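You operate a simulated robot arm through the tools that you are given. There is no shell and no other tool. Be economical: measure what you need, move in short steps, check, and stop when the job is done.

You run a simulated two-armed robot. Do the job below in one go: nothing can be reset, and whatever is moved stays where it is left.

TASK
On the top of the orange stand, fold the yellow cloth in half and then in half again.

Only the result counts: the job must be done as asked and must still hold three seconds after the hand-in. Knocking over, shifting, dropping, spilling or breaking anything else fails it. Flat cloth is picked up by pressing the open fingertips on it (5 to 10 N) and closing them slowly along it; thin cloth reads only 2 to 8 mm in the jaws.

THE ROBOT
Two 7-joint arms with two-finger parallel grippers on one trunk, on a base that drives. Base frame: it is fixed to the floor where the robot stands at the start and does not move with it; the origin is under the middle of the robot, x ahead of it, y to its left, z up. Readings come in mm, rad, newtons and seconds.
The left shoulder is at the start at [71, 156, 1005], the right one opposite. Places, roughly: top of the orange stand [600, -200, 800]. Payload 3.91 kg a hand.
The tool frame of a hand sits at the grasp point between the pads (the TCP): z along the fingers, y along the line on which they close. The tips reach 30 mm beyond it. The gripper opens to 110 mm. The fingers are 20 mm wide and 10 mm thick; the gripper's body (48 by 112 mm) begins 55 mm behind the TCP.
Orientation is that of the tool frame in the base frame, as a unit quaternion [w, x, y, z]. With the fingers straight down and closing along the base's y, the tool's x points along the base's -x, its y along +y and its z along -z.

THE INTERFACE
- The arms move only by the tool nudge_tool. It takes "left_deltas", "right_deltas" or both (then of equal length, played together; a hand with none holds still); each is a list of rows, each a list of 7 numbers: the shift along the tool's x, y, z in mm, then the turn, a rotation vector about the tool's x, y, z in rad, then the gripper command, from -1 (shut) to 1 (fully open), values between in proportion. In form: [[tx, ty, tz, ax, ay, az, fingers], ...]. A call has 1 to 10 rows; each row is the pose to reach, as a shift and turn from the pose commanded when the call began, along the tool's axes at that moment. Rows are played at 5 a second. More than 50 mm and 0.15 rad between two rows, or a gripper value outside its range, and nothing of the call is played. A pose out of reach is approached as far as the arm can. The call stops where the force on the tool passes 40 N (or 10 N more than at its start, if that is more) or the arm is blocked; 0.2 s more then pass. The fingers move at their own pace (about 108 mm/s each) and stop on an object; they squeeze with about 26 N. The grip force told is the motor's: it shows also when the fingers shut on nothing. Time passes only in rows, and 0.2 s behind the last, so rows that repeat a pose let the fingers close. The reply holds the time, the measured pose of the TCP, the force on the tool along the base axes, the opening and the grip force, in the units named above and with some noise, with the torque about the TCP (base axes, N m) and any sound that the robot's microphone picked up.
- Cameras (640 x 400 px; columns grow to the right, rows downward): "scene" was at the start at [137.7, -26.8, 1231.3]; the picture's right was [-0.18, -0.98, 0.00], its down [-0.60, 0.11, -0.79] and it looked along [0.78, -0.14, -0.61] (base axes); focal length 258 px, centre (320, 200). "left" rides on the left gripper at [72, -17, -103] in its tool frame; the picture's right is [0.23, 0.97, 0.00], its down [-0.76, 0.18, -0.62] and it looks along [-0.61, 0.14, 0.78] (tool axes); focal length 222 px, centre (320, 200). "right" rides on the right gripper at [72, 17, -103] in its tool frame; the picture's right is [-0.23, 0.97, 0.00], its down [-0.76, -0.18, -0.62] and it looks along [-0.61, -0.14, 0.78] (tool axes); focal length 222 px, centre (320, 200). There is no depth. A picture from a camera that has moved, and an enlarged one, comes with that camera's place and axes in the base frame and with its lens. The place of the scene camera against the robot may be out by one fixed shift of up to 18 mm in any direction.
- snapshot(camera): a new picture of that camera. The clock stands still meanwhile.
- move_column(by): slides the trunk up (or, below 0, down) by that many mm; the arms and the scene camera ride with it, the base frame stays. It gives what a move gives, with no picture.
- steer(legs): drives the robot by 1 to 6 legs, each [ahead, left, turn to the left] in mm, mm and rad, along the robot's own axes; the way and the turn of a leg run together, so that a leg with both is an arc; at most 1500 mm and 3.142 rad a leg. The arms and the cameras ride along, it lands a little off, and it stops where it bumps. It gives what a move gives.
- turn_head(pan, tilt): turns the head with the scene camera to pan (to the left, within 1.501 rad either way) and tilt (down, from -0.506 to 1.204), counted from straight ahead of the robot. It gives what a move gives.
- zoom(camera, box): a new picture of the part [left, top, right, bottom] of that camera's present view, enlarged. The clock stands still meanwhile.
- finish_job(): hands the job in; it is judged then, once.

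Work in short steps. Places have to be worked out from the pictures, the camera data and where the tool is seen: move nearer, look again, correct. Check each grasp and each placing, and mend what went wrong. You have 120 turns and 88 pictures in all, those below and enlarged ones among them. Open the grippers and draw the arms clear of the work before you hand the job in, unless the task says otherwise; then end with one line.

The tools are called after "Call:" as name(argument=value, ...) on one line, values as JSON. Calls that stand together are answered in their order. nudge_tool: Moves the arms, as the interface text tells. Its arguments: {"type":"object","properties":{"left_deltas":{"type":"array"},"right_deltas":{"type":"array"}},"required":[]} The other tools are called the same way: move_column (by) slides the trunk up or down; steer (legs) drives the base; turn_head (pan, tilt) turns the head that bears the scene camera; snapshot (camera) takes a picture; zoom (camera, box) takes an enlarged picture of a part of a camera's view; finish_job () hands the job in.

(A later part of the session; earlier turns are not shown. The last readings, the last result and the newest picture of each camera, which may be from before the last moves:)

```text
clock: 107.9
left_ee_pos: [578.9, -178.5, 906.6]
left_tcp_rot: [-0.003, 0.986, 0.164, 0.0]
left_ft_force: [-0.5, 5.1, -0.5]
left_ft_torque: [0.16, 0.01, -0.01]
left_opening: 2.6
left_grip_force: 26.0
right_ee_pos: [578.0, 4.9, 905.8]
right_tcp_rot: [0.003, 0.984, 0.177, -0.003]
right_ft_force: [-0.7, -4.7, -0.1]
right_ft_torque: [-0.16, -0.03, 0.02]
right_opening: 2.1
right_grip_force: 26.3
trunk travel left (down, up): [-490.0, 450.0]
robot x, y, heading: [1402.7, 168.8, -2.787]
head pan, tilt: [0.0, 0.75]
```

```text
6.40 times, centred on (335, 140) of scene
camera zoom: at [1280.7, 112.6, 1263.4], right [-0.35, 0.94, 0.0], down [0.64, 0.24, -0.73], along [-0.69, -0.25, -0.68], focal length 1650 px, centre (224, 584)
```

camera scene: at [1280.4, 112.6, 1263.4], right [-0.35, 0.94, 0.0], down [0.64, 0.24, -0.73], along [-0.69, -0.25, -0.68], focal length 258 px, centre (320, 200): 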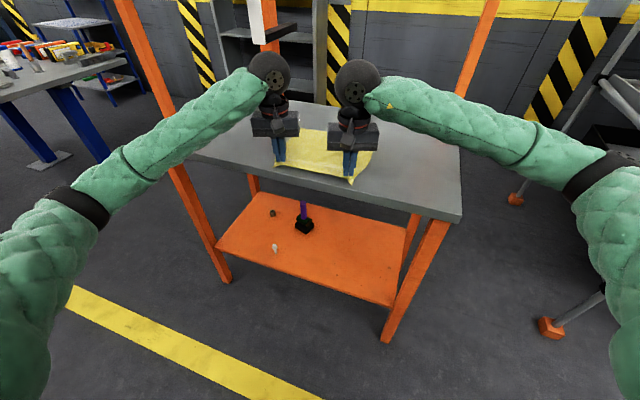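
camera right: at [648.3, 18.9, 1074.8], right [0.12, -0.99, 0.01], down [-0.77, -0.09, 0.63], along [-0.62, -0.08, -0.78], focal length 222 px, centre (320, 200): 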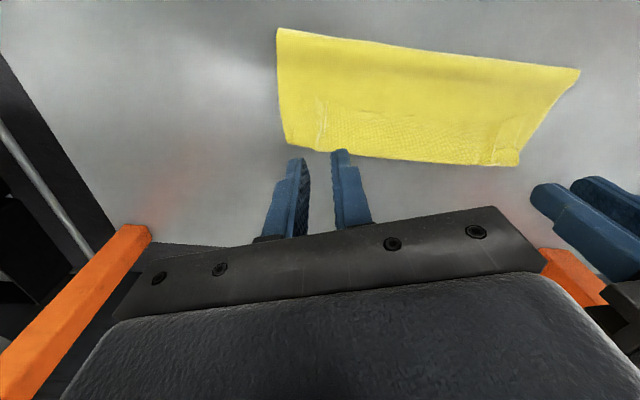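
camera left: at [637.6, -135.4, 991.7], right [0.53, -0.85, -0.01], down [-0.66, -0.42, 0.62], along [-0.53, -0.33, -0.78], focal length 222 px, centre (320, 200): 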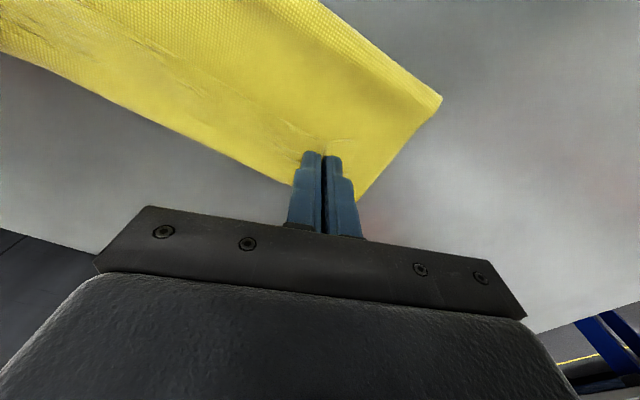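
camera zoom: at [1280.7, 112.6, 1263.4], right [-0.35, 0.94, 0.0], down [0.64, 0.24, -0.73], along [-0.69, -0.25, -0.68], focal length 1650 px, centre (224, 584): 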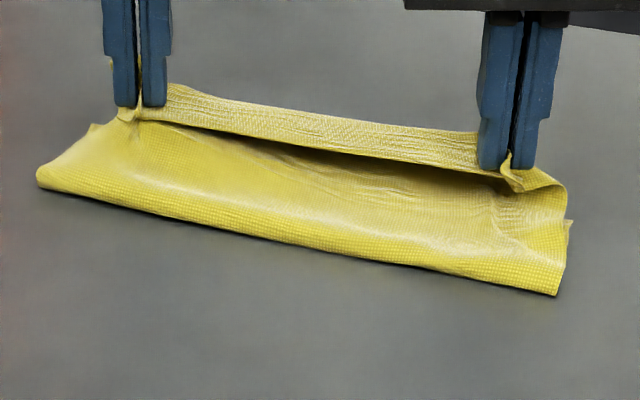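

The grips hold the hem near its free edge. I lift high so the hem unfolds, then swing the layer back toward the robot to reset the fold line at x≈670.

Call:
nudge_tool(left_deltas=[[0, 0, -25, 0, 0, 0, -1], [9.5, 3.2, -60, 0, 0, 0, -1], [23.7, 8.1, -90, 0, 0, 0, -1], [39.8, 13.6, -104, 0, 0, 0, -1], [66.3, 22.6, -104, 0, 0, 0, -1], [89.9, 30.7, -100, 0, 0, 0, -1], [108.8, 37.1, -90, 0, 0, 0, -1], [124.9, 42.6, -78, 0, 0, 0, -1]], right_deltas=[[0, 0, -25, 0, 0, 0, -1], [9.4, 3.5, -60, 0, 0, 0, -1], [23.4, 8.7, -90, 0, 0, 0, -1], [39.4, 14.6, -104, 0, 0, 0, -1], [65.6, 24.4, -104, 0, 0, 0, -1], [89, 33.1, -100, 0, 0, 0, -1], [107.8, 40, -90, 0, 0, 0, -1], [123.7, 45.9, -78, 0, 0, 0, -1]])

Call:
zoom(camera="scene", box=[200, 65, 440, 215])

```text
clock: 109.7
left_ee_pos: [710.8, -180.0, 984.3]
left_tcp_rot: [-0.004, 0.987, 0.163, 0.0]
left_ft_force: [-0.4, 6.5, 0.2]
left_ft_torque: [0.21, -0.01, 0.02]
left_opening: 2.8
left_grip_force: 25.8
right_ee_pos: [708.9, 5.9, 982.9]
right_tcp_rot: [0.003, 0.985, 0.175, -0.002]
right_ft_force: [-0.5, -7.5, 0.3]
right_ft_torque: [-0.23, -0.02, 0.01]
right_opening: 2.3
right_grip_force: 26.1
trunk travel left (down, up): [-490.0, 450.0]
robot x, y, heading: [1404.5, 173.8, -2.789]
head pan, tilt: [0.0, 0.75]
```

```text
2.67 times, centred on (320, 140) of scene
camera zoom: at [1280.5, 112.4, 1263.5], right [-0.35, 0.94, 0.0], down [0.64, 0.24, -0.73], along [-0.69, -0.25, -0.68], focal length 688 px, centre (320, 360)
```

zoom: 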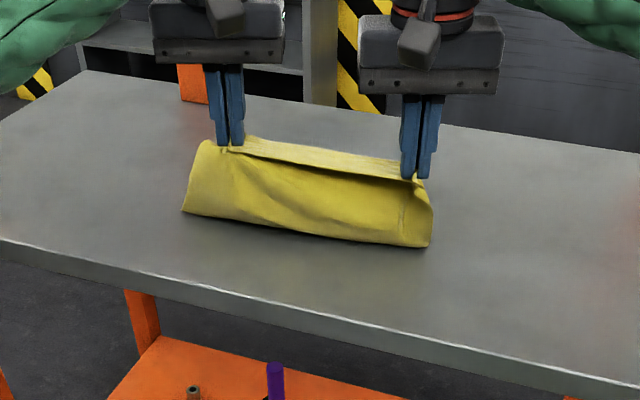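

The band at the top may still be doubled. I check with the hand cameras.

Call:
snapshot(camera="left")

Call:
zoom(camera="scene", box=[265, 105, 365, 165])

```text
33 pictures are left
camera left: at [775.4, -140.1, 1088.6], right [0.53, -0.85, -0.01], down [-0.66, -0.42, 0.62], along [-0.53, -0.32, -0.78], focal length 222 px, centre (320, 200)
```

left: 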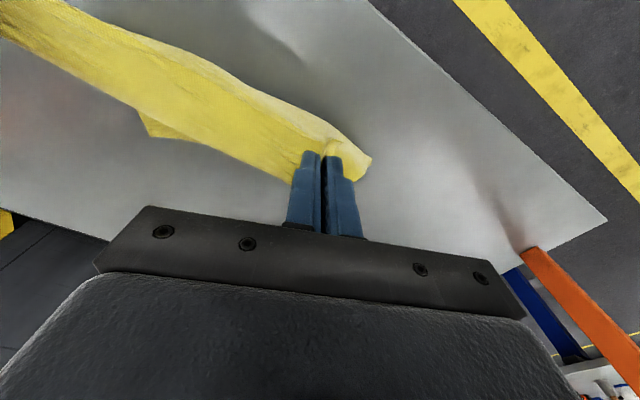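

```text
6.40 times, centred on (315, 135) of scene
camera zoom: at [1280.5, 112.4, 1263.5], right [-0.35, 0.94, 0.0], down [0.64, 0.24, -0.73], along [-0.69, -0.25, -0.68], focal length 1650 px, centre (352, 616)
```

zoom: 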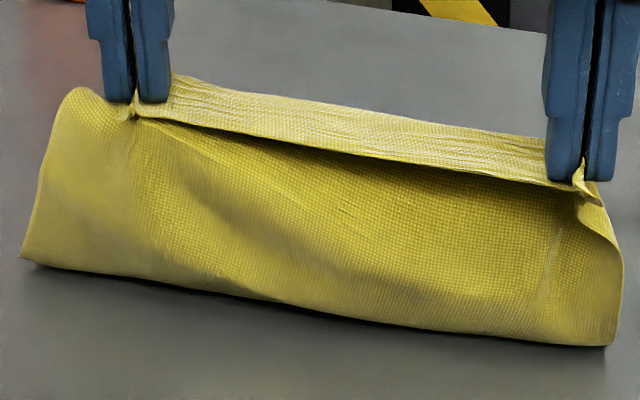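

The pinch holds hem and body together, so the hem cannot open in the air. I will lay the layer back toward the robot and let the tucked hem hang just over the stand's near edge (x≈808), so it falls open.

Call:
nudge_tool(left_deltas=[[26.5, 9, 16, 0, 0, 0, -1], [47.4, 16.1, 39, 0, 0, 0, -1], [61.6, 20.9, 64, 0, 0, 0, -1], [69.1, 23.5, 86, 0, 0, 0, -1], [85.2, 29, 92, 0, 0, 0, -1], [102.3, 34.8, 94, 0, 0, 0, -1], [117.4, 39.9, 98, 0, 0, 0, -1]], right_deltas=[[28.1, 10.4, 16, 0, 0, 0, -1], [48.8, 17.9, 39, 0, 0, 0, -1], [62.8, 23.1, 64, 0, 0, 0, -1], [70.4, 25.9, 86, 0, 0, 0, -1], [86.3, 31.7, 92, 0, 0, 0, -1], [103.2, 38, 94, 0, 0, 0, -1], [118.2, 43.5, 98, 0, 0, 0, -1]])

Call:
zoom(camera="scene", box=[200, 85, 440, 235])

```text
clock: 111.3
left_ee_pos: [835.3, -178.5, 885.6]
left_tcp_rot: [-0.004, 0.986, 0.164, -0.001]
left_ft_force: [-0.3, 3.1, -0.1]
left_ft_torque: [0.06, 0.03, 0.0]
left_opening: 2.4
left_grip_force: 25.9
right_ee_pos: [835.3, 4.7, 884.7]
right_tcp_rot: [0.003, 0.984, 0.176, -0.003]
right_ft_force: [0.1, -2.1, 0.3]
right_ft_torque: [-0.11, -0.02, 0.04]
right_opening: 2.0
right_grip_force: 26.2
trunk travel left (down, up): [-490.0, 450.0]
robot x, y, heading: [1402.3, 169.9, -2.789]
head pan, tilt: [0.0, 0.75]
```

```text
2.67 times, centred on (320, 160) of scene
camera zoom: at [1281.0, 112.3, 1263.5], right [-0.35, 0.94, 0.0], down [0.64, 0.24, -0.73], along [-0.69, -0.25, -0.68], focal length 688 px, centre (320, 307)
```

zoom: 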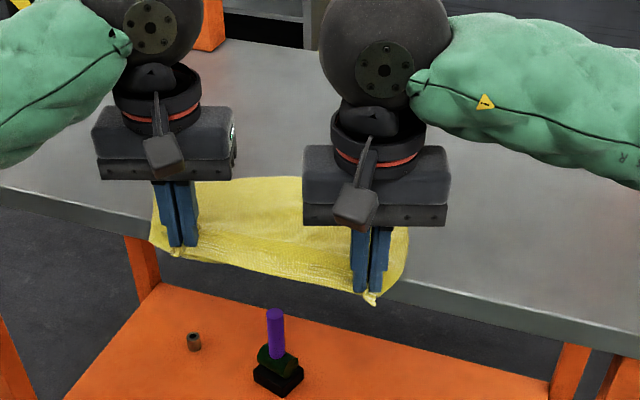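

The edge now hangs over the stand's rim. I release and lift.

Call:
nudge_tool(left_deltas=[[0, 0, 0, 0, 0, 0, -0.8], [0, 0, 0, 0, 0, 0, -0.5], [0, 0, -20, 0, 0, 0, -0.4], [0, 0, -60, 0, 0, 0, -0.4], [10, -5, -100, 0, 0, 0, -0.4]], right_deltas=[[0, 0, 0, 0, 0, 0, -0.8], [0, 0, 0, 0, 0, 0, -0.5], [0, 0, -20, 0, 0, 0, -0.4], [0, 0, -60, 0, 0, 0, -0.4], [0, -20, -100, 0, 0, 0, -0.4]])

Call:
zoom(camera="scene", box=[200, 85, 440, 235])

Call:
snapshot(camera="left")

```text
clock: 112.5
left_ee_pos: [845.6, -170.6, 986.2]
left_tcp_rot: [-0.002, 0.987, 0.163, -0.002]
left_ft_force: [0.3, 0.0, -0.4]
left_ft_torque: [-0.03, -0.02, 0.0]
left_opening: 32.9
left_grip_force: 0.0
right_ee_pos: [829.8, 23.5, 984.9]
right_tcp_rot: [0.004, 0.984, 0.176, -0.003]
right_ft_force: [0.3, 0.5, 0.4]
right_ft_torque: [-0.06, 0.01, 0.01]
right_opening: 32.7
right_grip_force: 0.0
trunk travel left (down, up): [-490.0, 450.0]
robot x, y, heading: [1404.9, 171.6, -2.783]
head pan, tilt: [0.0, 0.75]
```

```text
2.67 times, centred on (320, 160) of scene
camera zoom: at [1281.6, 114.0, 1263.5], right [-0.35, 0.94, 0.0], down [0.64, 0.24, -0.73], along [-0.69, -0.25, -0.68], focal length 688 px, centre (320, 307)
```

zoom: 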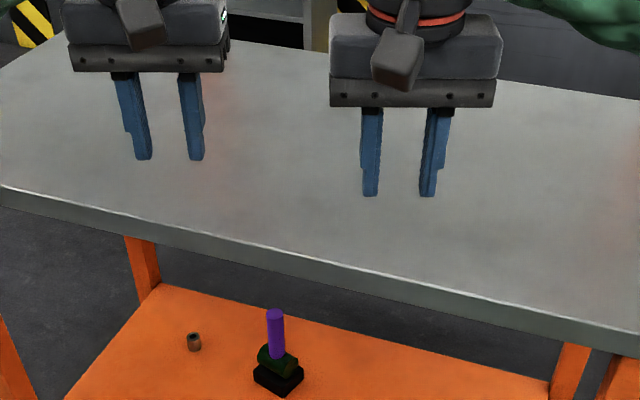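

```text
29 pictures are left
camera left: at [909.4, -130.6, 1090.4], right [0.53, -0.85, -0.01], down [-0.66, -0.42, 0.62], along [-0.53, -0.33, -0.78], focal length 222 px, centre (320, 200)
```

left: 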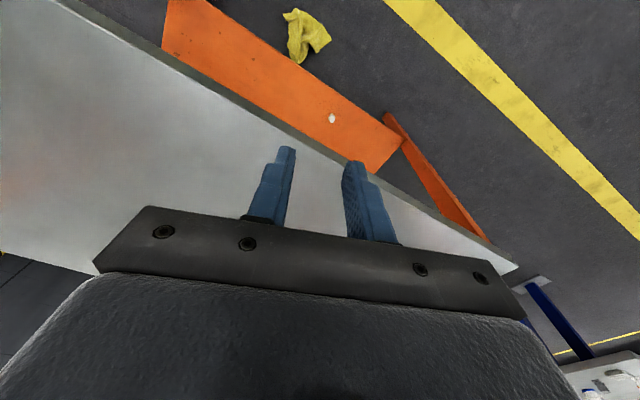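

The cloth slid off to the floor just in front of the stand, near (845, -95). I will pick it up again. First a better look from the head camera.

Call:
turn_head(pan=0.1, tilt=1.1)

Call:
snapshot(camera="scene")

```text
clock: 113.3
left_ee_pos: [843.2, -170.9, 985.0]
left_tcp_rot: [-0.004, 0.987, 0.163, -0.001]
left_ft_force: [0.2, 0.6, 0.3]
left_ft_torque: [-0.04, -0.01, 0.02]
left_opening: 33.0
left_grip_force: 0.0
right_ee_pos: [829.9, 23.3, 983.2]
right_tcp_rot: [0.004, 0.984, 0.176, -0.004]
right_ft_force: [-0.4, 0.0, 0.2]
right_ft_torque: [0.0, 0.01, 0.02]
right_opening: 32.9
right_grip_force: 0.2
trunk travel left (down, up): [-490.0, 450.0]
robot x, y, heading: [1400.3, 176.0, -2.787]
head pan, tilt: [0.099, 1.1]
```

```text
28 pictures are left
camera scene: at [1301.7, 113.8, 1237.8], right [-0.44, 0.9, 0.0], down [0.8, 0.39, -0.45], along [-0.41, -0.2, -0.89], focal length 258 px, centre (320, 200)
```

scene: 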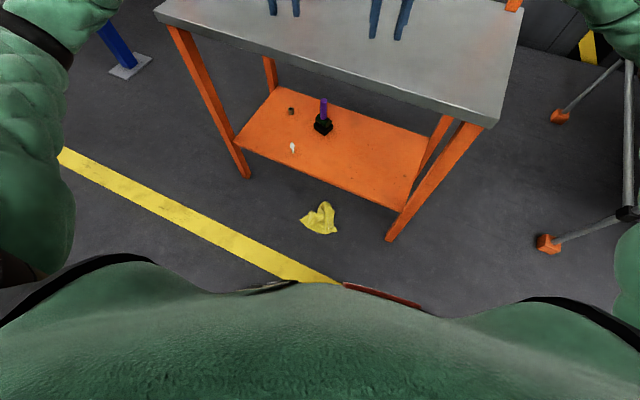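

The crumpled cloth lies around x 740–875, y -190…-40. I move both hands back clear of the stand's rim and lower the trunk.

Call:
nudge_tool(left_deltas=[[15, -16, 0, 0, 0, 0, 0], [30, -32, 0, 0, 0, 0, 0], [45, -48, 0, 0, 0, 0, 0.2], [61, -65, 0, 0, 0, 0, 0.2]], right_deltas=[[26, -19, 0, 0, 0, 0, -0.4], [52, -38, 0, 0, 0, 0, -0.4], [78, -57, 0, 0, 0, 0, -0.4], [103, -76, 0, 0, 0, 0, -0.4]])

Call:
move_column(by=-250)

Call:
move_column(by=-230)

Call:
snapshot(camera="left")

```text
clock: 114.3
left_ee_pos: [879.7, -88.5, 986.0]
left_tcp_rot: [-0.004, 0.987, 0.164, -0.002]
left_ft_force: [-0.3, 0.1, 0.4]
left_ft_torque: [0.0, -0.01, 0.0]
left_opening: 66.2
left_grip_force: 0.1
right_ee_pos: [899.0, 131.6, 983.8]
right_tcp_rot: [0.004, 0.984, 0.176, -0.003]
right_ft_force: [0.5, -0.3, 0.1]
right_ft_torque: [-0.02, 0.02, 0.01]
right_opening: 32.9
right_grip_force: 0.0
trunk travel left (down, up): [-490.0, 450.0]
robot x, y, heading: [1400.7, 167.5, -2.785]
head pan, tilt: [0.099, 1.1]
```

```text
clock: 116.9
left_ee_pos: [889.4, -82.2, 745.8]
left_tcp_rot: [-0.004, 0.987, 0.161, -0.009]
left_ft_force: [-0.2, 0.4, 0.4]
left_ft_torque: [-0.01, -0.03, 0.01]
left_opening: 66.0
left_grip_force: 0.0
right_ee_pos: [911.3, 138.8, 746.3]
right_tcp_rot: [0.007, 0.984, 0.176, -0.016]
right_ft_force: [0.4, -0.1, -0.6]
right_ft_torque: [-0.01, 0.02, 0.03]
right_opening: 33.2
right_grip_force: 0.0
trunk travel left (down, up): [-240.0, 700.0]
robot x, y, heading: [1405.8, 174.9, -2.797]
head pan, tilt: [0.099, 1.1]
```

```text
clock: 119.3
left_ee_pos: [882.6, -87.9, 510.2]
left_tcp_rot: [-0.003, 0.987, 0.162, -0.005]
left_ft_force: [0.2, 0.3, 0.5]
left_ft_torque: [-0.01, -0.01, 0.01]
left_opening: 66.0
left_grip_force: 0.1
right_ee_pos: [903.6, 132.8, 508.9]
right_tcp_rot: [0.003, 0.984, 0.178, -0.008]
right_ft_force: [0.5, -0.8, 0.4]
right_ft_torque: [0.01, 0.01, -0.06]
right_opening: 33.2
right_grip_force: 0.1
trunk travel left (down, up): [-10.0, 930.0]
robot x, y, heading: [1406.0, 169.5, -2.788]
head pan, tilt: [0.099, 1.1]
```

```text
27 pictures are left
camera left: at [948.5, -48.9, 614.2], right [0.53, -0.85, -0.01], down [-0.66, -0.42, 0.63], along [-0.54, -0.33, -0.78], focal length 222 px, centre (320, 200)
```

left: 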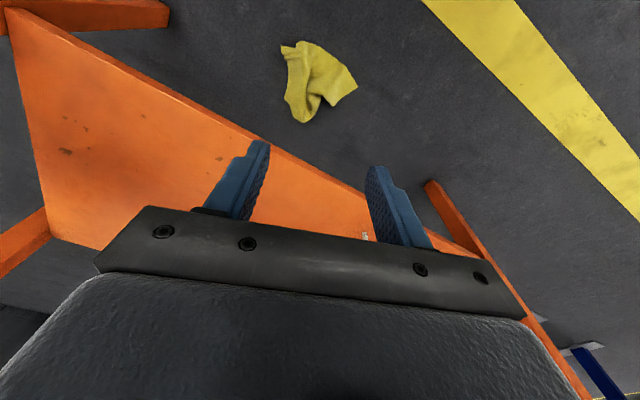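

The cloth body lies around (860, -78). I lower the left hand toward it.

Call:
nudge_tool(left_deltas=[[-5, -5, 47, 0, 0, 0, 0.2], [-10, -10, 94, 0, 0, 0, 0.2], [-17, -16, 141, 0, 0, 0, 0.2], [-17, -16, 188, 0, 0, 0, 0.2], [-17, -16, 235, 0, 0, 0, 0.2], [-17, -16, 282, 0, 0, 0, 0.2], [-17, -16, 329, 0, 0, 0, 0.2], [-17, -16, 376, 0, 0, 0, 0.2], [-17, -16, 415, 0, 0, 0, 0.2]])

Call:
snapshot(camera="left")

```text
clock: 121.3
left_ee_pos: [856.8, -75.5, 96.1]
left_tcp_rot: [-0.003, 0.987, 0.163, -0.005]
left_ft_force: [0.0, 0.4, 0.2]
left_ft_torque: [-0.01, 0.01, 0.03]
left_opening: 66.0
left_grip_force: 0.0
right_ee_pos: [902.4, 133.1, 508.0]
right_tcp_rot: [0.004, 0.984, 0.178, -0.008]
right_ft_force: [-0.5, 0.4, 0.0]
right_ft_torque: [0.04, -0.02, 0.02]
right_opening: 33.0
right_grip_force: 0.0
trunk travel left (down, up): [-10.0, 930.0]
robot x, y, heading: [1404.1, 169.6, -2.791]
head pan, tilt: [0.099, 1.1]
```

```text
26 pictures are left
camera left: at [922.7, -36.5, 199.1], right [0.53, -0.85, -0.01], down [-0.66, -0.42, 0.63], along [-0.54, -0.33, -0.78], focal length 222 px, centre (320, 200)
```

left: 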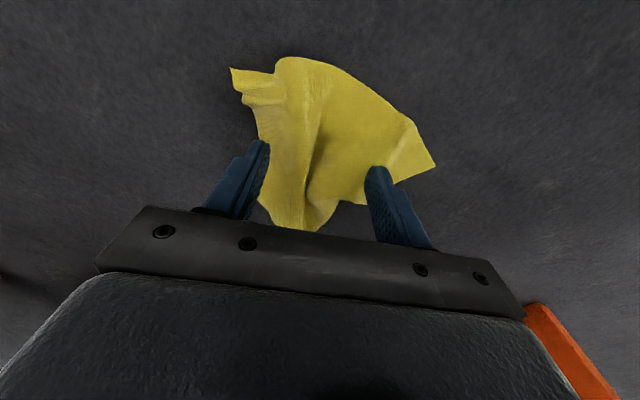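

Two corner tips are visible: near (882, -182) and near (859, -1). I bring the left hand onto the first and the right hand down over the second, to lift the cloth by both.

Call:
nudge_tool(left_deltas=[[-2, 28, 0, 0, 0, 0, 0], [-4, 56, 0, 0, 0, 0, -0.2], [-6, 85, 0, 0, 0, 0, -0.4], [-6, 85, 15, 0, 0, 0, -0.4], [-6, 85, 30, 0, 0, 0, -0.4], [-6, 85, 40, 0, 0, 0, -0.4], [-6, 85, 50, 0, 0, 0, -0.4], [-6, 85, 55, 0, 0, 0, -0.4], [-6, 85, 58, 0, 0, 0, -0.4]], right_deltas=[[-10, 13.5, 45, 0, 0, 0, -0.4], [-20, 27, 90, 0, 0, 0, -0.4], [-30, 40.5, 135, 0, 0, 0, -0.4], [-40, 54, 180, 0, 0, 0, -0.4], [-50, 67.5, 225, 0, 0, 0, -0.4], [-60, 81, 270, 0, 0, 0, -0.4], [-70, 94, 315, 0, 0, 0, -0.4], [-80, 108, 360, 0, 0, 0, -0.4], [-90, 121, 405, 0, 0, 0, -0.4]])

Call:
snapshot(camera="left")

Call:
snapshot(camera="right")

```text
clock: 123.5
left_ee_pos: [875.8, -98.8, 31.9]
left_tcp_rot: [-0.005, 0.992, 0.126, -0.002]
left_ft_force: [0.5, 2.5, 8.6]
left_ft_torque: [0.01, 0.0, 0.01]
left_opening: 32.5
left_grip_force: 0.1
right_ee_pos: [872.6, 48.5, 96.8]
right_tcp_rot: [0.005, 0.99, 0.144, 0.0]
right_ft_force: [-0.2, 0.8, 0.2]
right_ft_torque: [0.0, -0.03, -0.02]
right_opening: 32.9
right_grip_force: 0.1
trunk travel left (down, up): [-10.0, 930.0]
robot x, y, heading: [1427.4, 186.3, -2.865]
head pan, tilt: [0.099, 1.1]
stopped in row 9 (left hand): the arm was blocked; the commanded pose is now the measured one
```

```text
25 pictures are left
camera left: at [944.1, -64.9, 135.3], right [0.46, -0.89, -0.01], down [-0.69, -0.37, 0.62], along [-0.56, -0.28, -0.78], focal length 222 px, centre (320, 200)
```

left: 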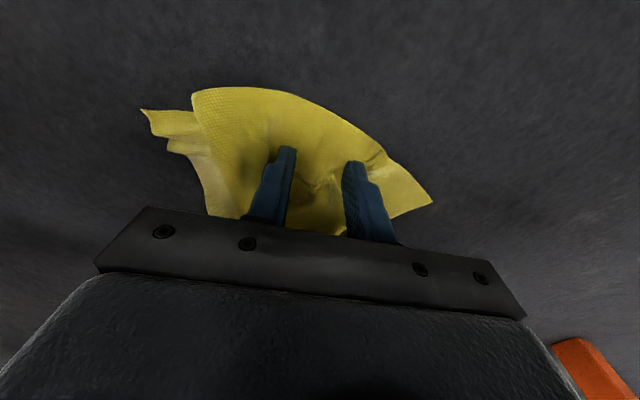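

```text
24 pictures are left
camera right: at [946.5, 52.8, 200.4], right [0.06, -1.0, 0.01], down [-0.78, -0.04, 0.62], along [-0.62, -0.04, -0.78], focal length 222 px, centre (320, 200)
```

right: 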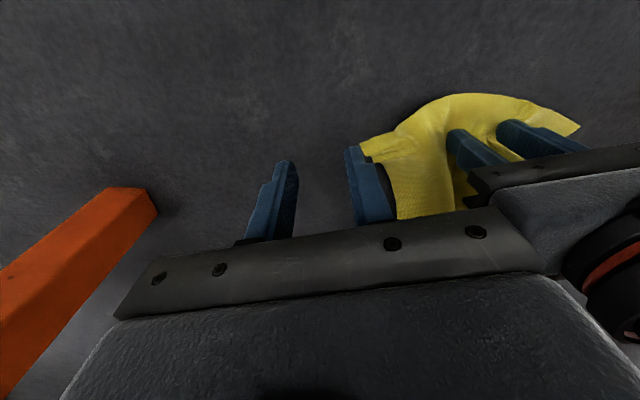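

The base got pushed back a little. The right forearm most likely met the stand's front leg, so I stop using the right hand low. I close the left fingers here (it presses at 8.6 N) and raise the right hand back up.

Call:
nudge_tool(left_deltas=[[0, 0, 0, 0, 0, 0, -0.47], [0, 0, 0, 0, 0, 0, -0.54], [0, 0, 0, 0, 0, 0, -0.61], [0, 0, 0, 0, 0, 0, -0.68], [0, 0, 0, 0, 0, 0, -0.75], [0, 0, 0, 0, 0, 0, -0.82], [0, 0, 0, 0, 0, 0, -0.9], [0, 0, 0, 0, 0, 0, -1], [0, 0, 0, 0, 0, 0, -1]], right_deltas=[[10, -13.5, -45, 0, 0, 0, -0.4], [20, -27, -90, 0, 0, 0, -0.4], [30, -40.5, -135, 0, 0, 0, -0.4], [40, -54, -180, 0, 0, 0, -0.4], [50, -67.5, -225, 0, 0, 0, -0.4], [60, -81, -270, 0, 0, 0, -0.4], [70, -94, -315, 0, 0, 0, -0.4], [80, -108, -360, 0, 0, 0, -0.4], [90, -121, -405, 0, 0, 0, -0.4]])

Call:
nudge_tool(left_deltas=[[0, 0, -30, 0, 0, 0, -1], [0, 0, -75, 0, 0, 0, -1], [0, 0, -120, 0, 0, 0, -1], [0, 0, -165, 0, 0, 0, -1], [0, 0, -210, 0, 0, 0, -1], [0, 0, -255, 0, 0, 0, -1], [0, 0, -300, 0, 0, 0, -1], [0, 0, -345, 0, 0, 0, -1], [0, 0, -390, 0, 0, 0, -1], [0, 0, -430, 0, 0, 0, -1]])

Call:
snapshot(camera="scene")

```text
clock: 125.5
left_ee_pos: [875.7, -100.1, 32.9]
left_tcp_rot: [-0.003, 0.992, 0.126, -0.001]
left_ft_force: [-2.3, -1.4, 6.1]
left_ft_torque: [-0.04, 0.06, -0.01]
left_opening: 2.3
left_grip_force: 26.2
right_ee_pos: [922.4, 191.6, 504.6]
right_tcp_rot: [0.005, 0.99, 0.143, 0.0]
right_ft_force: [-0.5, 0.3, 0.7]
right_ft_torque: [-0.01, -0.03, -0.01]
right_opening: 33.3
right_grip_force: 0.1
trunk travel left (down, up): [-10.0, 930.0]
robot x, y, heading: [1424.4, 186.6, -2.861]
head pan, tilt: [0.099, 1.1]
```

```text
clock: 127.7
left_ee_pos: [877.3, -103.2, 462.9]
left_tcp_rot: [-0.004, 0.992, 0.127, 0.0]
left_ft_force: [-1.6, -0.9, -0.4]
left_ft_torque: [0.0, -0.03, -0.03]
left_opening: 2.3
left_grip_force: 26.2
right_ee_pos: [921.6, 192.0, 504.0]
right_tcp_rot: [0.004, 0.99, 0.143, 0.0]
right_ft_force: [-0.2, -0.8, 0.0]
right_ft_torque: [0.0, 0.01, -0.02]
right_opening: 32.9
right_grip_force: 0.0
trunk travel left (down, up): [-10.0, 930.0]
robot x, y, heading: [1423.9, 189.0, -2.869]
head pan, tilt: [0.099, 1.1]
```

```text
23 pictures are left
camera scene: at [1319.9, 139.6, 757.6], right [-0.37, 0.93, 0.0], down [0.83, 0.33, -0.45], along [-0.42, -0.17, -0.89], focal length 258 px, centre (320, 200)
```

scene: 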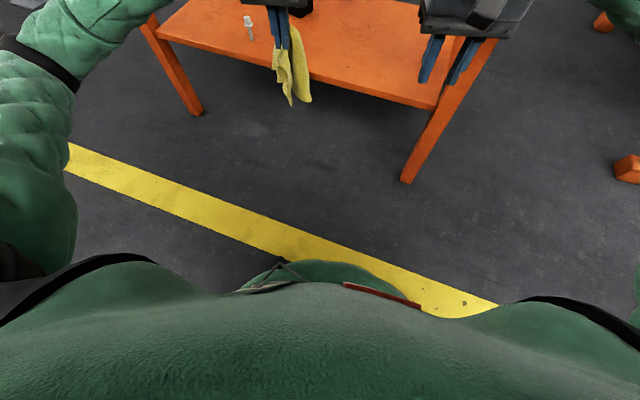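

The cloth is held. I raise the trunk so it clears the stand's rim and look at how it hangs.

Call:
move_column(by=580)

Call:
turn_head(pan=0.15, tilt=0.75)

Call:
snapshot(camera="scene")

```text
refused: 580 is not a number from -400 to 400
```

```text
clock: 128.5
left_ee_pos: [876.8, -103.4, 462.9]
left_tcp_rot: [-0.003, 0.992, 0.126, -0.001]
left_ft_force: [0.3, 0.6, 0.2]
left_ft_torque: [-0.02, 0.03, 0.03]
left_opening: 2.3
left_grip_force: 25.3
right_ee_pos: [921.3, 191.9, 504.6]
right_tcp_rot: [0.004, 0.99, 0.144, -0.001]
right_ft_force: [-0.2, -0.9, 0.4]
right_ft_torque: [-0.01, -0.03, 0.0]
right_opening: 33.0
right_grip_force: 0.0
trunk travel left (down, up): [-10.0, 930.0]
robot x, y, heading: [1424.8, 188.7, -2.864]
head pan, tilt: [0.15, 0.75]
```

```text
22 pictures are left
camera scene: at [1303.2, 128.6, 783.4], right [-0.41, 0.91, 0.0], down [0.62, 0.28, -0.73], along [-0.66, -0.3, -0.68], focal length 258 px, centre (320, 200)
```

scene: 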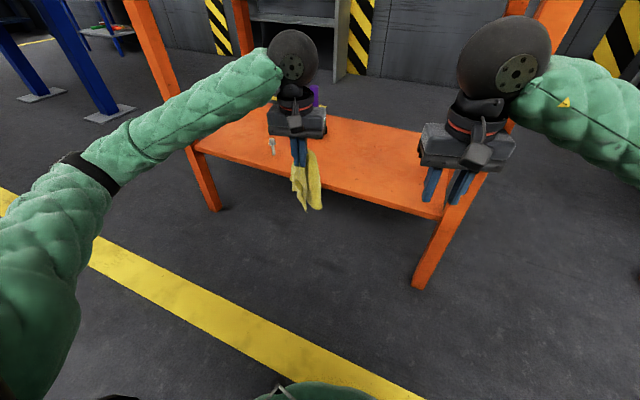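

I back up 90 mm for clearance from the rim, then raise in two moves.

Call:
steer(legs=[[-90, 0, 0]])

Call:
move_column(by=400)

Call:
move_column(by=210)

Call:
snapshot(camera="scene")

```text
clock: 129.6
left_ee_pos: [962.7, -78.6, 463.6]
left_tcp_rot: [-0.004, 0.992, 0.126, -0.001]
left_ft_force: [-0.1, 0.2, -0.8]
left_ft_torque: [0.01, 0.03, -0.02]
left_opening: 2.4
left_grip_force: 25.9
right_ee_pos: [1007.1, 216.7, 503.3]
right_tcp_rot: [0.005, 0.99, 0.143, 0.0]
right_ft_force: [-0.2, -0.2, 0.2]
right_ft_torque: [0.01, -0.02, 0.02]
right_opening: 33.0
right_grip_force: 0.0
trunk travel left (down, up): [-10.0, 930.0]
robot x, y, heading: [1511.2, 213.8, -2.866]
head pan, tilt: [0.15, 0.75]
```

```text
clock: 133.4
left_ee_pos: [962.3, -79.2, 863.5]
left_tcp_rot: [-0.004, 0.992, 0.126, 0.0]
left_ft_force: [-0.8, 0.3, 0.1]
left_ft_torque: [0.0, 0.0, 0.0]
left_opening: 2.0
left_grip_force: 26.0
right_ee_pos: [1007.0, 216.9, 903.5]
right_tcp_rot: [0.005, 0.99, 0.144, 0.0]
right_ft_force: [0.3, 0.4, 0.2]
right_ft_torque: [0.0, 0.01, -0.02]
right_opening: 33.1
right_grip_force: 0.1
trunk travel left (down, up): [-410.0, 530.0]
robot x, y, heading: [1512.1, 212.7, -2.861]
head pan, tilt: [0.15, 0.75]
```

```text
clock: 135.7
left_ee_pos: [962.7, -78.8, 1073.1]
left_tcp_rot: [-0.004, 0.992, 0.127, -0.001]
left_ft_force: [1.2, -0.4, -0.3]
left_ft_torque: [0.0, 0.0, 0.02]
left_opening: 2.3
left_grip_force: 26.2
right_ee_pos: [1007.3, 216.9, 1113.3]
right_tcp_rot: [0.004, 0.99, 0.144, 0.0]
right_ft_force: [0.7, 0.8, 0.0]
right_ft_torque: [0.02, 0.03, 0.02]
right_opening: 32.9
right_grip_force: 0.1
trunk travel left (down, up): [-620.0, 320.0]
robot x, y, heading: [1510.2, 215.9, -2.871]
head pan, tilt: [0.15, 0.75]
```

```text
21 pictures are left
camera scene: at [1388.3, 152.8, 1393.3], right [-0.41, 0.91, 0.0], down [0.62, 0.28, -0.73], along [-0.67, -0.3, -0.68], focal length 258 px, centre (320, 200)
```

scene: 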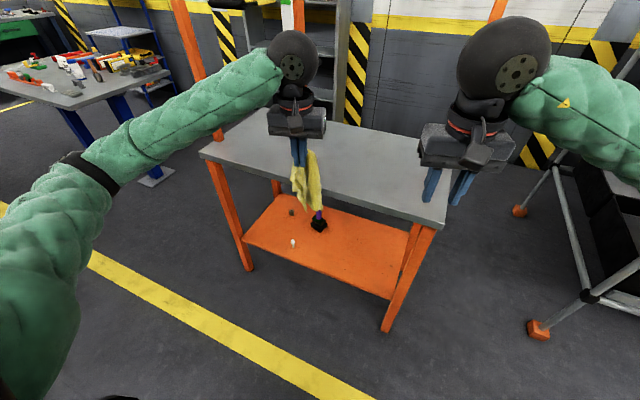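

I drive back ahead to the working spot, with the cloth hanging above the stand.

Call:
steer(legs=[[115, 0, 0.075]])

Call:
zoom(camera="scene", box=[200, 40, 440, 190])

```text
clock: 136.9
left_ee_pos: [875.0, -154.5, 1072.8]
left_tcp_rot: [-0.003, 0.986, 0.164, 0.0]
left_ft_force: [0.2, -0.4, 1.3]
left_ft_torque: [0.01, 0.02, -0.02]
left_opening: 2.3
left_grip_force: 25.5
right_ee_pos: [897.9, 141.5, 1113.0]
right_tcp_rot: [0.004, 0.984, 0.18, 0.001]
right_ft_force: [-0.7, -0.3, 0.2]
right_ft_torque: [0.04, -0.03, 0.01]
right_opening: 33.1
right_grip_force: 0.1
trunk travel left (down, up): [-620.0, 320.0]
robot x, y, heading: [1400.0, 172.0, -2.792]
head pan, tilt: [0.15, 0.75]
```

```text
2.67 times, centred on (320, 115) of scene
camera zoom: at [1282.0, 107.4, 1393.3], right [-0.48, 0.88, 0.0], down [0.6, 0.33, -0.73], along [-0.64, -0.35, -0.68], focal length 688 px, centre (320, 427)
```

zoom: 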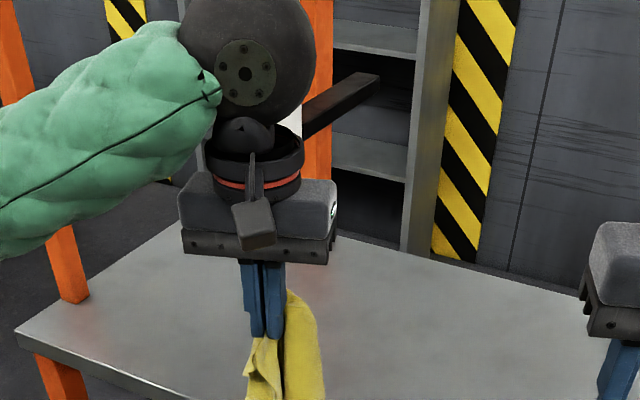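

I carry it over the stand and lay it down while drawing toward +x, so it spreads out behind.

Call:
nudge_tool(left_deltas=[[-41, -22, -5, 0, 0, 0, -1], [-82, -44, -10, 0, 0, 0, -1], [-123, -65, -15, 0, 0, 0, -1], [-164, -87, -15, 0, 0, 0, -1], [-205, -108, -10, 0, 0, 0, -1], [-246, -130, 0, 0, 0, 0, -1]])

Call:
nudge_tool(left_deltas=[[10, 3, 30, 0, 0, 0, -1], [25, 8, 60, 0, 0, 0, -1], [40, 13, 90, 0, 0, 0, -1], [58, 20, 115, 0, 0, 0, -1], [76, 26, 135, 0, 0, 0, -1], [94, 32, 155, 0, 0, 0, -1], [108, 37, 172, 0, 0, 0, -1], [118, 40, 180, 0, 0, 0, -1]])

Call:
zoom(camera="scene", box=[200, 65, 440, 215])

```text
clock: 138.3
left_ee_pos: [601.6, -110.2, 1073.1]
left_tcp_rot: [-0.003, 0.987, 0.163, 0.0]
left_ft_force: [-0.2, -0.2, -0.3]
left_ft_torque: [0.02, 0.0, -0.02]
left_opening: 2.4
left_grip_force: 26.0
right_ee_pos: [898.1, 144.2, 1113.3]
right_tcp_rot: [0.004, 0.984, 0.18, 0.001]
right_ft_force: [0.6, 0.7, -0.3]
right_ft_torque: [0.0, -0.03, 0.01]
right_opening: 33.1
right_grip_force: 0.1
trunk travel left (down, up): [-620.0, 320.0]
robot x, y, heading: [1401.2, 177.7, -2.789]
head pan, tilt: [0.15, 0.75]
```

```text
clock: 140.1
left_ee_pos: [726.6, -109.7, 895.0]
left_tcp_rot: [-0.003, 0.987, 0.163, -0.001]
left_ft_force: [0.3, 0.5, 0.3]
left_ft_torque: [0.04, 0.0, -0.01]
left_opening: 2.2
left_grip_force: 26.5
right_ee_pos: [899.0, 143.3, 1113.4]
right_tcp_rot: [0.004, 0.984, 0.181, 0.0]
right_ft_force: [0.5, -0.2, 0.3]
right_ft_torque: [0.01, 0.02, 0.0]
right_opening: 32.7
right_grip_force: 0.1
trunk travel left (down, up): [-620.0, 320.0]
robot x, y, heading: [1399.5, 178.4, -2.791]
head pan, tilt: [0.15, 0.75]
```

```text
2.67 times, centred on (320, 140) of scene
camera zoom: at [1283.2, 108.1, 1393.5], right [-0.48, 0.88, 0.0], down [0.6, 0.33, -0.73], along [-0.64, -0.35, -0.68], focal length 688 px, centre (320, 360)
```

zoom: 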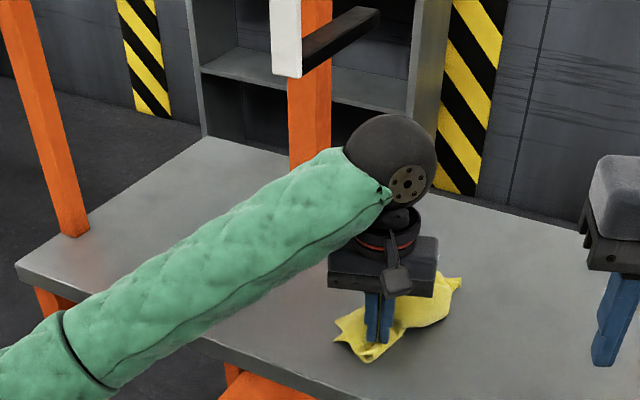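

I release it and draw the left hand up and aside to view the cloth.

Call:
nudge_tool(left_deltas=[[0, 0, 8, 0, 0, 0, -1], [0, 0, 8, 0, 0, 0, -0.7], [0, 0, 8, 0, 0, 0, -0.4], [0, 0, -30, 0, 0, 0, -0.4], [0, 0, -75, 0, 0, 0, -0.4], [10, 40, -100, 0, 0, 0, -0.4], [20, 80, -110, 0, 0, 0, -0.4], [30, 120, -110, 0, 0, 0, -0.4]])

Call:
zoom(camera="scene", box=[260, 90, 420, 190])

Call:
snapshot(camera="right")

```text
clock: 141.9
left_ee_pos: [795.0, -213.1, 1004.5]
left_tcp_rot: [-0.004, 0.987, 0.162, -0.001]
left_ft_force: [1.0, -0.3, 0.1]
left_ft_torque: [0.04, 0.0, 0.0]
left_opening: 32.9
left_grip_force: 0.1
right_ee_pos: [900.1, 142.3, 1114.7]
right_tcp_rot: [0.004, 0.984, 0.179, 0.0]
right_ft_force: [-0.2, -0.1, -0.4]
right_ft_torque: [-0.01, 0.03, -0.03]
right_opening: 33.3
right_grip_force: 0.1
trunk travel left (down, up): [-620.0, 320.0]
robot x, y, heading: [1402.6, 177.4, -2.786]
head pan, tilt: [0.15, 0.75]
```

```text
4.00 times, centred on (340, 140) of scene
camera zoom: at [1284.3, 106.9, 1393.5], right [-0.48, 0.88, 0.0], down [0.6, 0.33, -0.73], along [-0.64, -0.35, -0.68], focal length 1031 px, centre (240, 440)
```

zoom: 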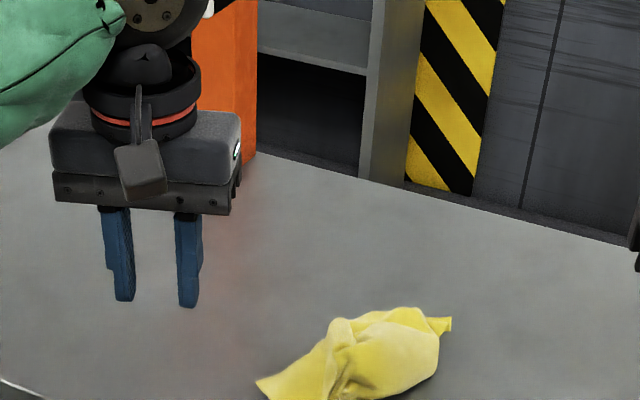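

```text
17 pictures are left
camera right: at [973.9, 152.5, 1217.7], right [0.13, -0.99, 0.01], down [-0.78, -0.1, 0.62], along [-0.62, -0.09, -0.78], focal length 222 px, centre (320, 200)
```

right: 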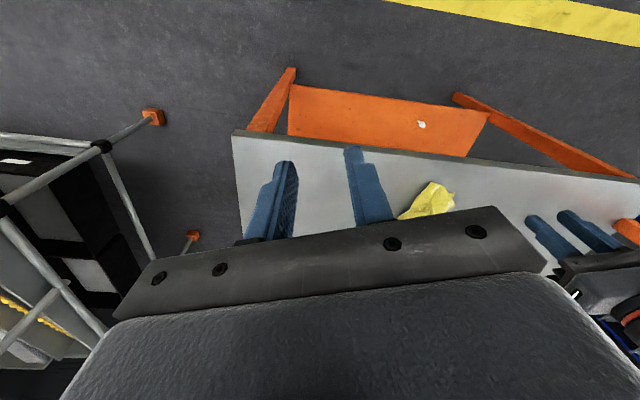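

I zoom in on the cloth itself.

Call:
zoom(camera="scene", box=[305, 155, 385, 205])

```text
8.00 times, centred on (345, 180) of scene
camera zoom: at [1284.3, 106.9, 1393.5], right [-0.48, 0.88, 0.0], down [0.6, 0.33, -0.73], along [-0.64, -0.35, -0.68], focal length 2062 px, centre (120, 360)
```

zoom: 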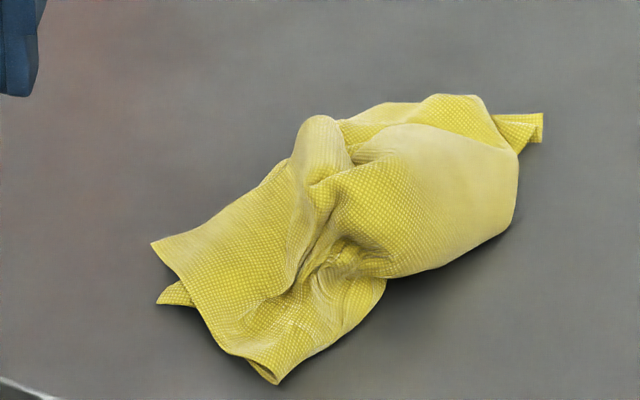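

Two corners are visible: A at about (704, -196) and B at about (542, -85). I take A with the left hand and B with the right, to pull the cloth open. First I position above them.

Call:
nudge_tool(left_deltas=[[-20, -19, 0, 0, 0, 0, -0.4], [-40, -38, 0, 0, 0, 0, -0.4], [-60, -57, 0, 0, 0, 0, -0.4], [-81, -75, 0, 0, 0, 0, -0.4], [-81, -75, 30, 0, 0, 0, -0.4], [-81, -75, 60, 0, 0, 0, -0.4], [-81, -75, 85, 0, 0, 0, -0.4], [-81, -75, 100, 0, 0, 0, -0.4], [-81, -75, 110, 0, 0, 0, -0.4], [-81, -75, 115, 0, 0, 0, -0.4]], right_deltas=[[-41, 10, 11, 0, 0, 0, -0.4], [-82, 20, 22, 0, 0, 0, -0.4], [-122, 29, 33, 0, 0, 0, -0.4], [-163, 39, 44, 0, 0, 0, -0.4], [-204, 49, 55, 0, 0, 0, -0.4], [-245, 59, 66, 0, 0, 0, -0.4], [-286, 69, 80, 0, 0, 0, -0.4], [-326, 78, 100, 0, 0, 0, -0.4], [-367, 88, 120, 0, 0, 0, -0.4], [-408, 98, 140, 0, 0, 0, -0.4]])

Call:
snapshot(camera="right")

```text
clock: 144.1
left_ee_pos: [692.5, -169.6, 888.8]
left_tcp_rot: [-0.003, 0.987, 0.163, 0.0]
left_ft_force: [-1.0, 0.5, -0.2]
left_ft_torque: [0.03, -0.03, 0.0]
left_opening: 33.2
left_grip_force: 0.1
right_ee_pos: [552.0, -95.6, 973.0]
right_tcp_rot: [0.005, 0.984, 0.179, 0.001]
right_ft_force: [0.4, -0.4, -0.9]
right_ft_torque: [-0.01, 0.0, 0.03]
right_opening: 33.0
right_grip_force: 0.0
trunk travel left (down, up): [-620.0, 320.0]
robot x, y, heading: [1403.0, 175.6, -2.792]
head pan, tilt: [0.15, 0.75]
```

```text
15 pictures are left
camera right: at [624.5, -84.4, 1077.8], right [0.13, -0.99, 0.01], down [-0.78, -0.1, 0.62], along [-0.62, -0.09, -0.78], focal length 222 px, centre (320, 200)
```

right: 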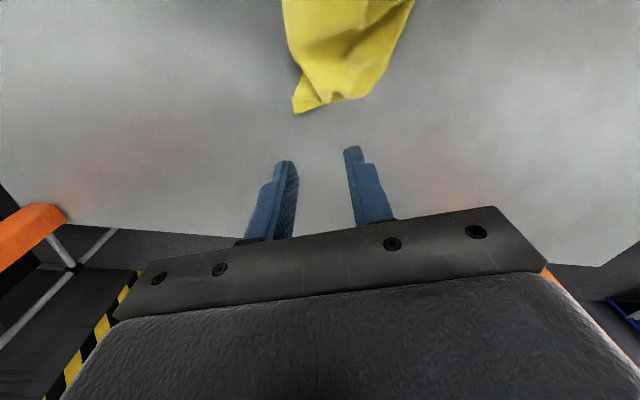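

The scene estimate was about 14 mm off: B's tip is at (553, -73). I shift the right hand to about (566, -86) and lower both to contact.

Call:
nudge_tool(left_deltas=[[0, 0, 2, 0, 0, 0, -0.4], [0, 0, 4, 0, 0, 0, -0.4], [0, 0, 5, 0, 0, 0, -0.4], [0, 0, 6, 0, 0, 0, -0.4], [0, 0, 6.5, 0, 0, 0, -0.4]], right_deltas=[[17, -4, 30, 0, 0, 0, -0.4], [17, -4, 60, 0, 0, 0, -0.4], [17, -4, 80, 0, 0, 0, -0.4], [17, -4, 87, 0, 0, 0, -0.4], [17, -4, 90, 0, 0, 0, -0.4]])

```text
clock: 145.3
left_ee_pos: [691.4, -167.7, 882.0]
left_tcp_rot: [-0.004, 0.987, 0.163, -0.001]
left_ft_force: [0.2, -0.4, 0.6]
left_ft_torque: [0.0, -0.01, 0.0]
left_opening: 33.0
left_grip_force: 0.1
right_ee_pos: [566.4, -85.5, 885.0]
right_tcp_rot: [0.004, 0.984, 0.181, 0.0]
right_ft_force: [0.0, -0.9, -0.1]
right_ft_torque: [0.0, -0.03, 0.03]
right_opening: 32.7
right_grip_force: 0.0
trunk travel left (down, up): [-620.0, 320.0]
robot x, y, heading: [1400.3, 174.9, -2.789]
head pan, tilt: [0.15, 0.75]
```

Call:
nudge_tool(left_deltas=[[0, 0, 1, 0, 0, 0, -0.4], [0, 0, 1.5, 0, 0, 0, -0.4], [0, 0, 1.5, 0, 0, 0, -0.4]], right_deltas=[[0, 0, 2, 0, 0, 0, -0.4], [0, 0, 3.5, 0, 0, 0, -0.4], [0, 0, 3.5, 0, 0, 0, -0.4]])

```text
clock: 146.1
left_ee_pos: [692.7, -168.3, 881.3]
left_tcp_rot: [-0.003, 0.987, 0.163, -0.002]
left_ft_force: [-0.5, 0.0, 6.9]
left_ft_torque: [0.13, 0.07, 0.05]
left_opening: 33.3
left_grip_force: 0.5
right_ee_pos: [568.8, -84.6, 882.4]
right_tcp_rot: [0.005, 0.984, 0.18, 0.0]
right_ft_force: [-0.3, 0.2, 1.8]
right_ft_torque: [-0.07, -0.02, 0.02]
right_opening: 33.0
right_grip_force: 0.2
trunk travel left (down, up): [-620.0, 320.0]
robot x, y, heading: [1404.1, 178.5, -2.792]
head pan, tilt: [0.15, 0.75]
```

Left is at 6.9 N and right at 1.8 N. I add 0.6 mm on the right and close both slowly.

Call:
nudge_tool(left_deltas=[[0, 0, 0, 0, 0, 0, -0.4], [0, 0, 0, 0, 0, 0, -0.47], [0, 0, 0, 0, 0, 0, -0.54], [0, 0, 0, 0, 0, 0, -0.61], [0, 0, 0, 0, 0, 0, -0.68], [0, 0, 0, 0, 0, 0, -0.75], [0, 0, 0, 0, 0, 0, -0.82], [0, 0, 0, 0, 0, 0, -0.9], [0, 0, 0, 0, 0, 0, -1], [0, 0, 0, 0, 0, 0, -1]], right_deltas=[[0, 0, 0.7, 0, 0, 0, -0.4], [0, 0, 0.7, 0, 0, 0, -0.47], [0, 0, 0.7, 0, 0, 0, -0.54], [0, 0, 0.7, 0, 0, 0, -0.61], [0, 0, 0.7, 0, 0, 0, -0.68], [0, 0, 0.7, 0, 0, 0, -0.75], [0, 0, 0.7, 0, 0, 0, -0.82], [0, 0, 0.7, 0, 0, 0, -0.9], [0, 0, 0.7, 0, 0, 0, -1], [0, 0, 0.7, 0, 0, 0, -1]])

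```text
clock: 148.3
left_ee_pos: [692.5, -167.8, 883.5]
left_tcp_rot: [-0.004, 0.987, 0.164, -0.001]
left_ft_force: [-1.1, 0.9, 6.6]
left_ft_torque: [0.09, 0.04, 0.0]
left_opening: 1.5
left_grip_force: 25.7
right_ee_pos: [568.0, -86.3, 883.5]
right_tcp_rot: [0.005, 0.983, 0.181, -0.001]
right_ft_force: [1.0, -0.4, 9.8]
right_ft_torque: [-0.03, -0.04, -0.02]
right_opening: 2.2
right_grip_force: 26.2
trunk travel left (down, up): [-620.0, 320.0]
robot x, y, heading: [1403.0, 175.1, -2.792]
head pan, tilt: [0.15, 0.75]
```

Both corners are held. I lift and bring the hands side by side, 205 mm apart along y, so the cloth hangs open between them.

Call:
nudge_tool(left_deltas=[[0, 0, -30, 0, 0, 0, -1], [0, 0, -60, 0, 0, 0, -1], [-3, 5, -90, 0, 0, 0, -1], [-7, 11, -120, 0, 0, 0, -1], [-11, 17, -140, 0, 0, 0, -1], [-15, 23, -155, 0, 0, 0, -1], [-19, 29, -165, 0, 0, 0, -1], [-23, 35, -175, 0, 0, 0, -1], [-26, 40, -180, 0, 0, 0, -1]], right_deltas=[[0, 0, -30, 0, 0, 0, -1], [10, -2, -60, 0, 0, 0, -1], [25, -5, -90, 0, 0, 0, -1], [45, -9, -120, 0, 0, 0, -1], [65, -14, -140, 0, 0, 0, -1], [85, -19, -155, 0, 0, 0, -1], [105, -24, -165, 0, 0, 0, -1], [120, -28, -175, 0, 0, 0, -1], [131, -31, -180, 0, 0, 0, -1]])

Call:
zoom(camera="scene", box=[200, 65, 440, 215])

```text
clock: 150.3
left_ee_pos: [680.2, -215.1, 1062.0]
left_tcp_rot: [-0.004, 0.987, 0.164, -0.002]
left_ft_force: [-0.2, 0.2, 0.4]
left_ft_torque: [-0.01, 0.01, -0.01]
left_opening: 0.9
left_grip_force: 25.9
right_ee_pos: [679.3, -9.1, 1061.6]
right_tcp_rot: [0.005, 0.984, 0.179, 0.0]
right_ft_force: [-0.3, 0.1, -0.2]
right_ft_torque: [-0.04, 0.01, 0.03]
right_opening: 2.2
right_grip_force: 25.7
trunk travel left (down, up): [-620.0, 320.0]
robot x, y, heading: [1398.8, 177.6, -2.786]
head pan, tilt: [0.15, 0.75]
```

```text
2.67 times, centred on (320, 140) of scene
camera zoom: at [1283.2, 108.3, 1393.5], right [-0.48, 0.88, 0.0], down [0.6, 0.33, -0.73], along [-0.64, -0.35, -0.68], focal length 688 px, centre (320, 360)
```

zoom: 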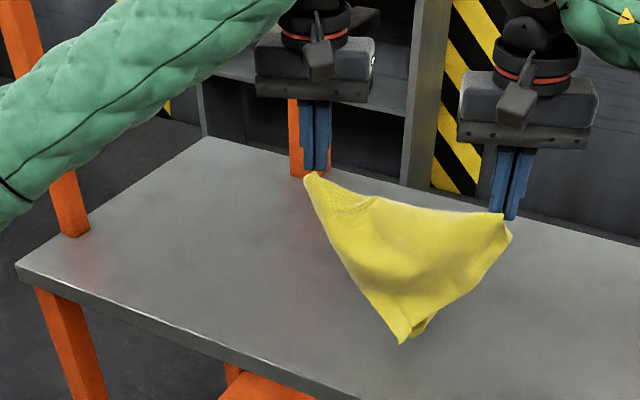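

The cloth hangs as a triangle, so A and B are opposite corners. I spread them to about 290 mm along a diagonal and position the hands so I can lay the triangle with its apex toward the near-right of the stand.

Call:
nudge_tool(left_deltas=[[36, -10, 0, 0, 0, 0, -1], [72, -20, 0, 0, 0, 0, -1], [108, -31, 0, 0, 0, 0, -1], [145, -41, 0, 0, 0, 0, -1], [181, -52, 0, 0, 0, 0, -1], [218, -62, 0, 0, 0, 0, -1]], right_deltas=[[0, -18, 0, 0, 0, 0, -1], [0, -37, 0, 0, 0, 0, -1], [-1, -55, 0, 0, 0, 0, -1], [-1, -74, 0, 0, 0, 0, -1], [-2, -92, 0, 0, 0, 0, -1], [-2, -111, 0, 0, 0, 0, -1]])

Call:
zoom(camera="scene", box=[200, 90, 440, 240])

```text
clock: 151.7
left_ee_pos: [868.0, -85.5, 1062.0]
left_tcp_rot: [-0.004, 0.986, 0.164, -0.001]
left_ft_force: [-4.5, 4.3, -0.8]
left_ft_torque: [0.08, 0.19, 0.05]
left_opening: 1.5
left_grip_force: 26.3
right_ee_pos: [636.8, 94.0, 1059.6]
right_tcp_rot: [0.005, 0.983, 0.181, 0.001]
right_ft_force: [5.6, -4.2, -0.3]
right_ft_torque: [-0.07, -0.1, -0.06]
right_opening: 2.3
right_grip_force: 26.2
trunk travel left (down, up): [-620.0, 320.0]
robot x, y, heading: [1403.3, 174.9, -2.788]
head pan, tilt: [0.15, 0.75]
```

```text
2.67 times, centred on (320, 165) of scene
camera zoom: at [1283.6, 109.3, 1393.6], right [-0.48, 0.88, 0.0], down [0.6, 0.33, -0.73], along [-0.64, -0.35, -0.68], focal length 688 px, centre (320, 293)
```

zoom: 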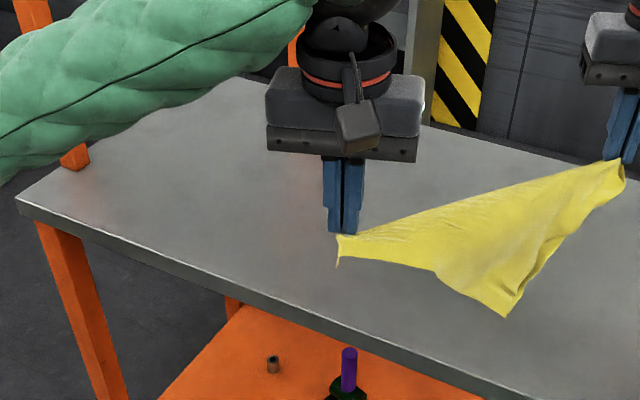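

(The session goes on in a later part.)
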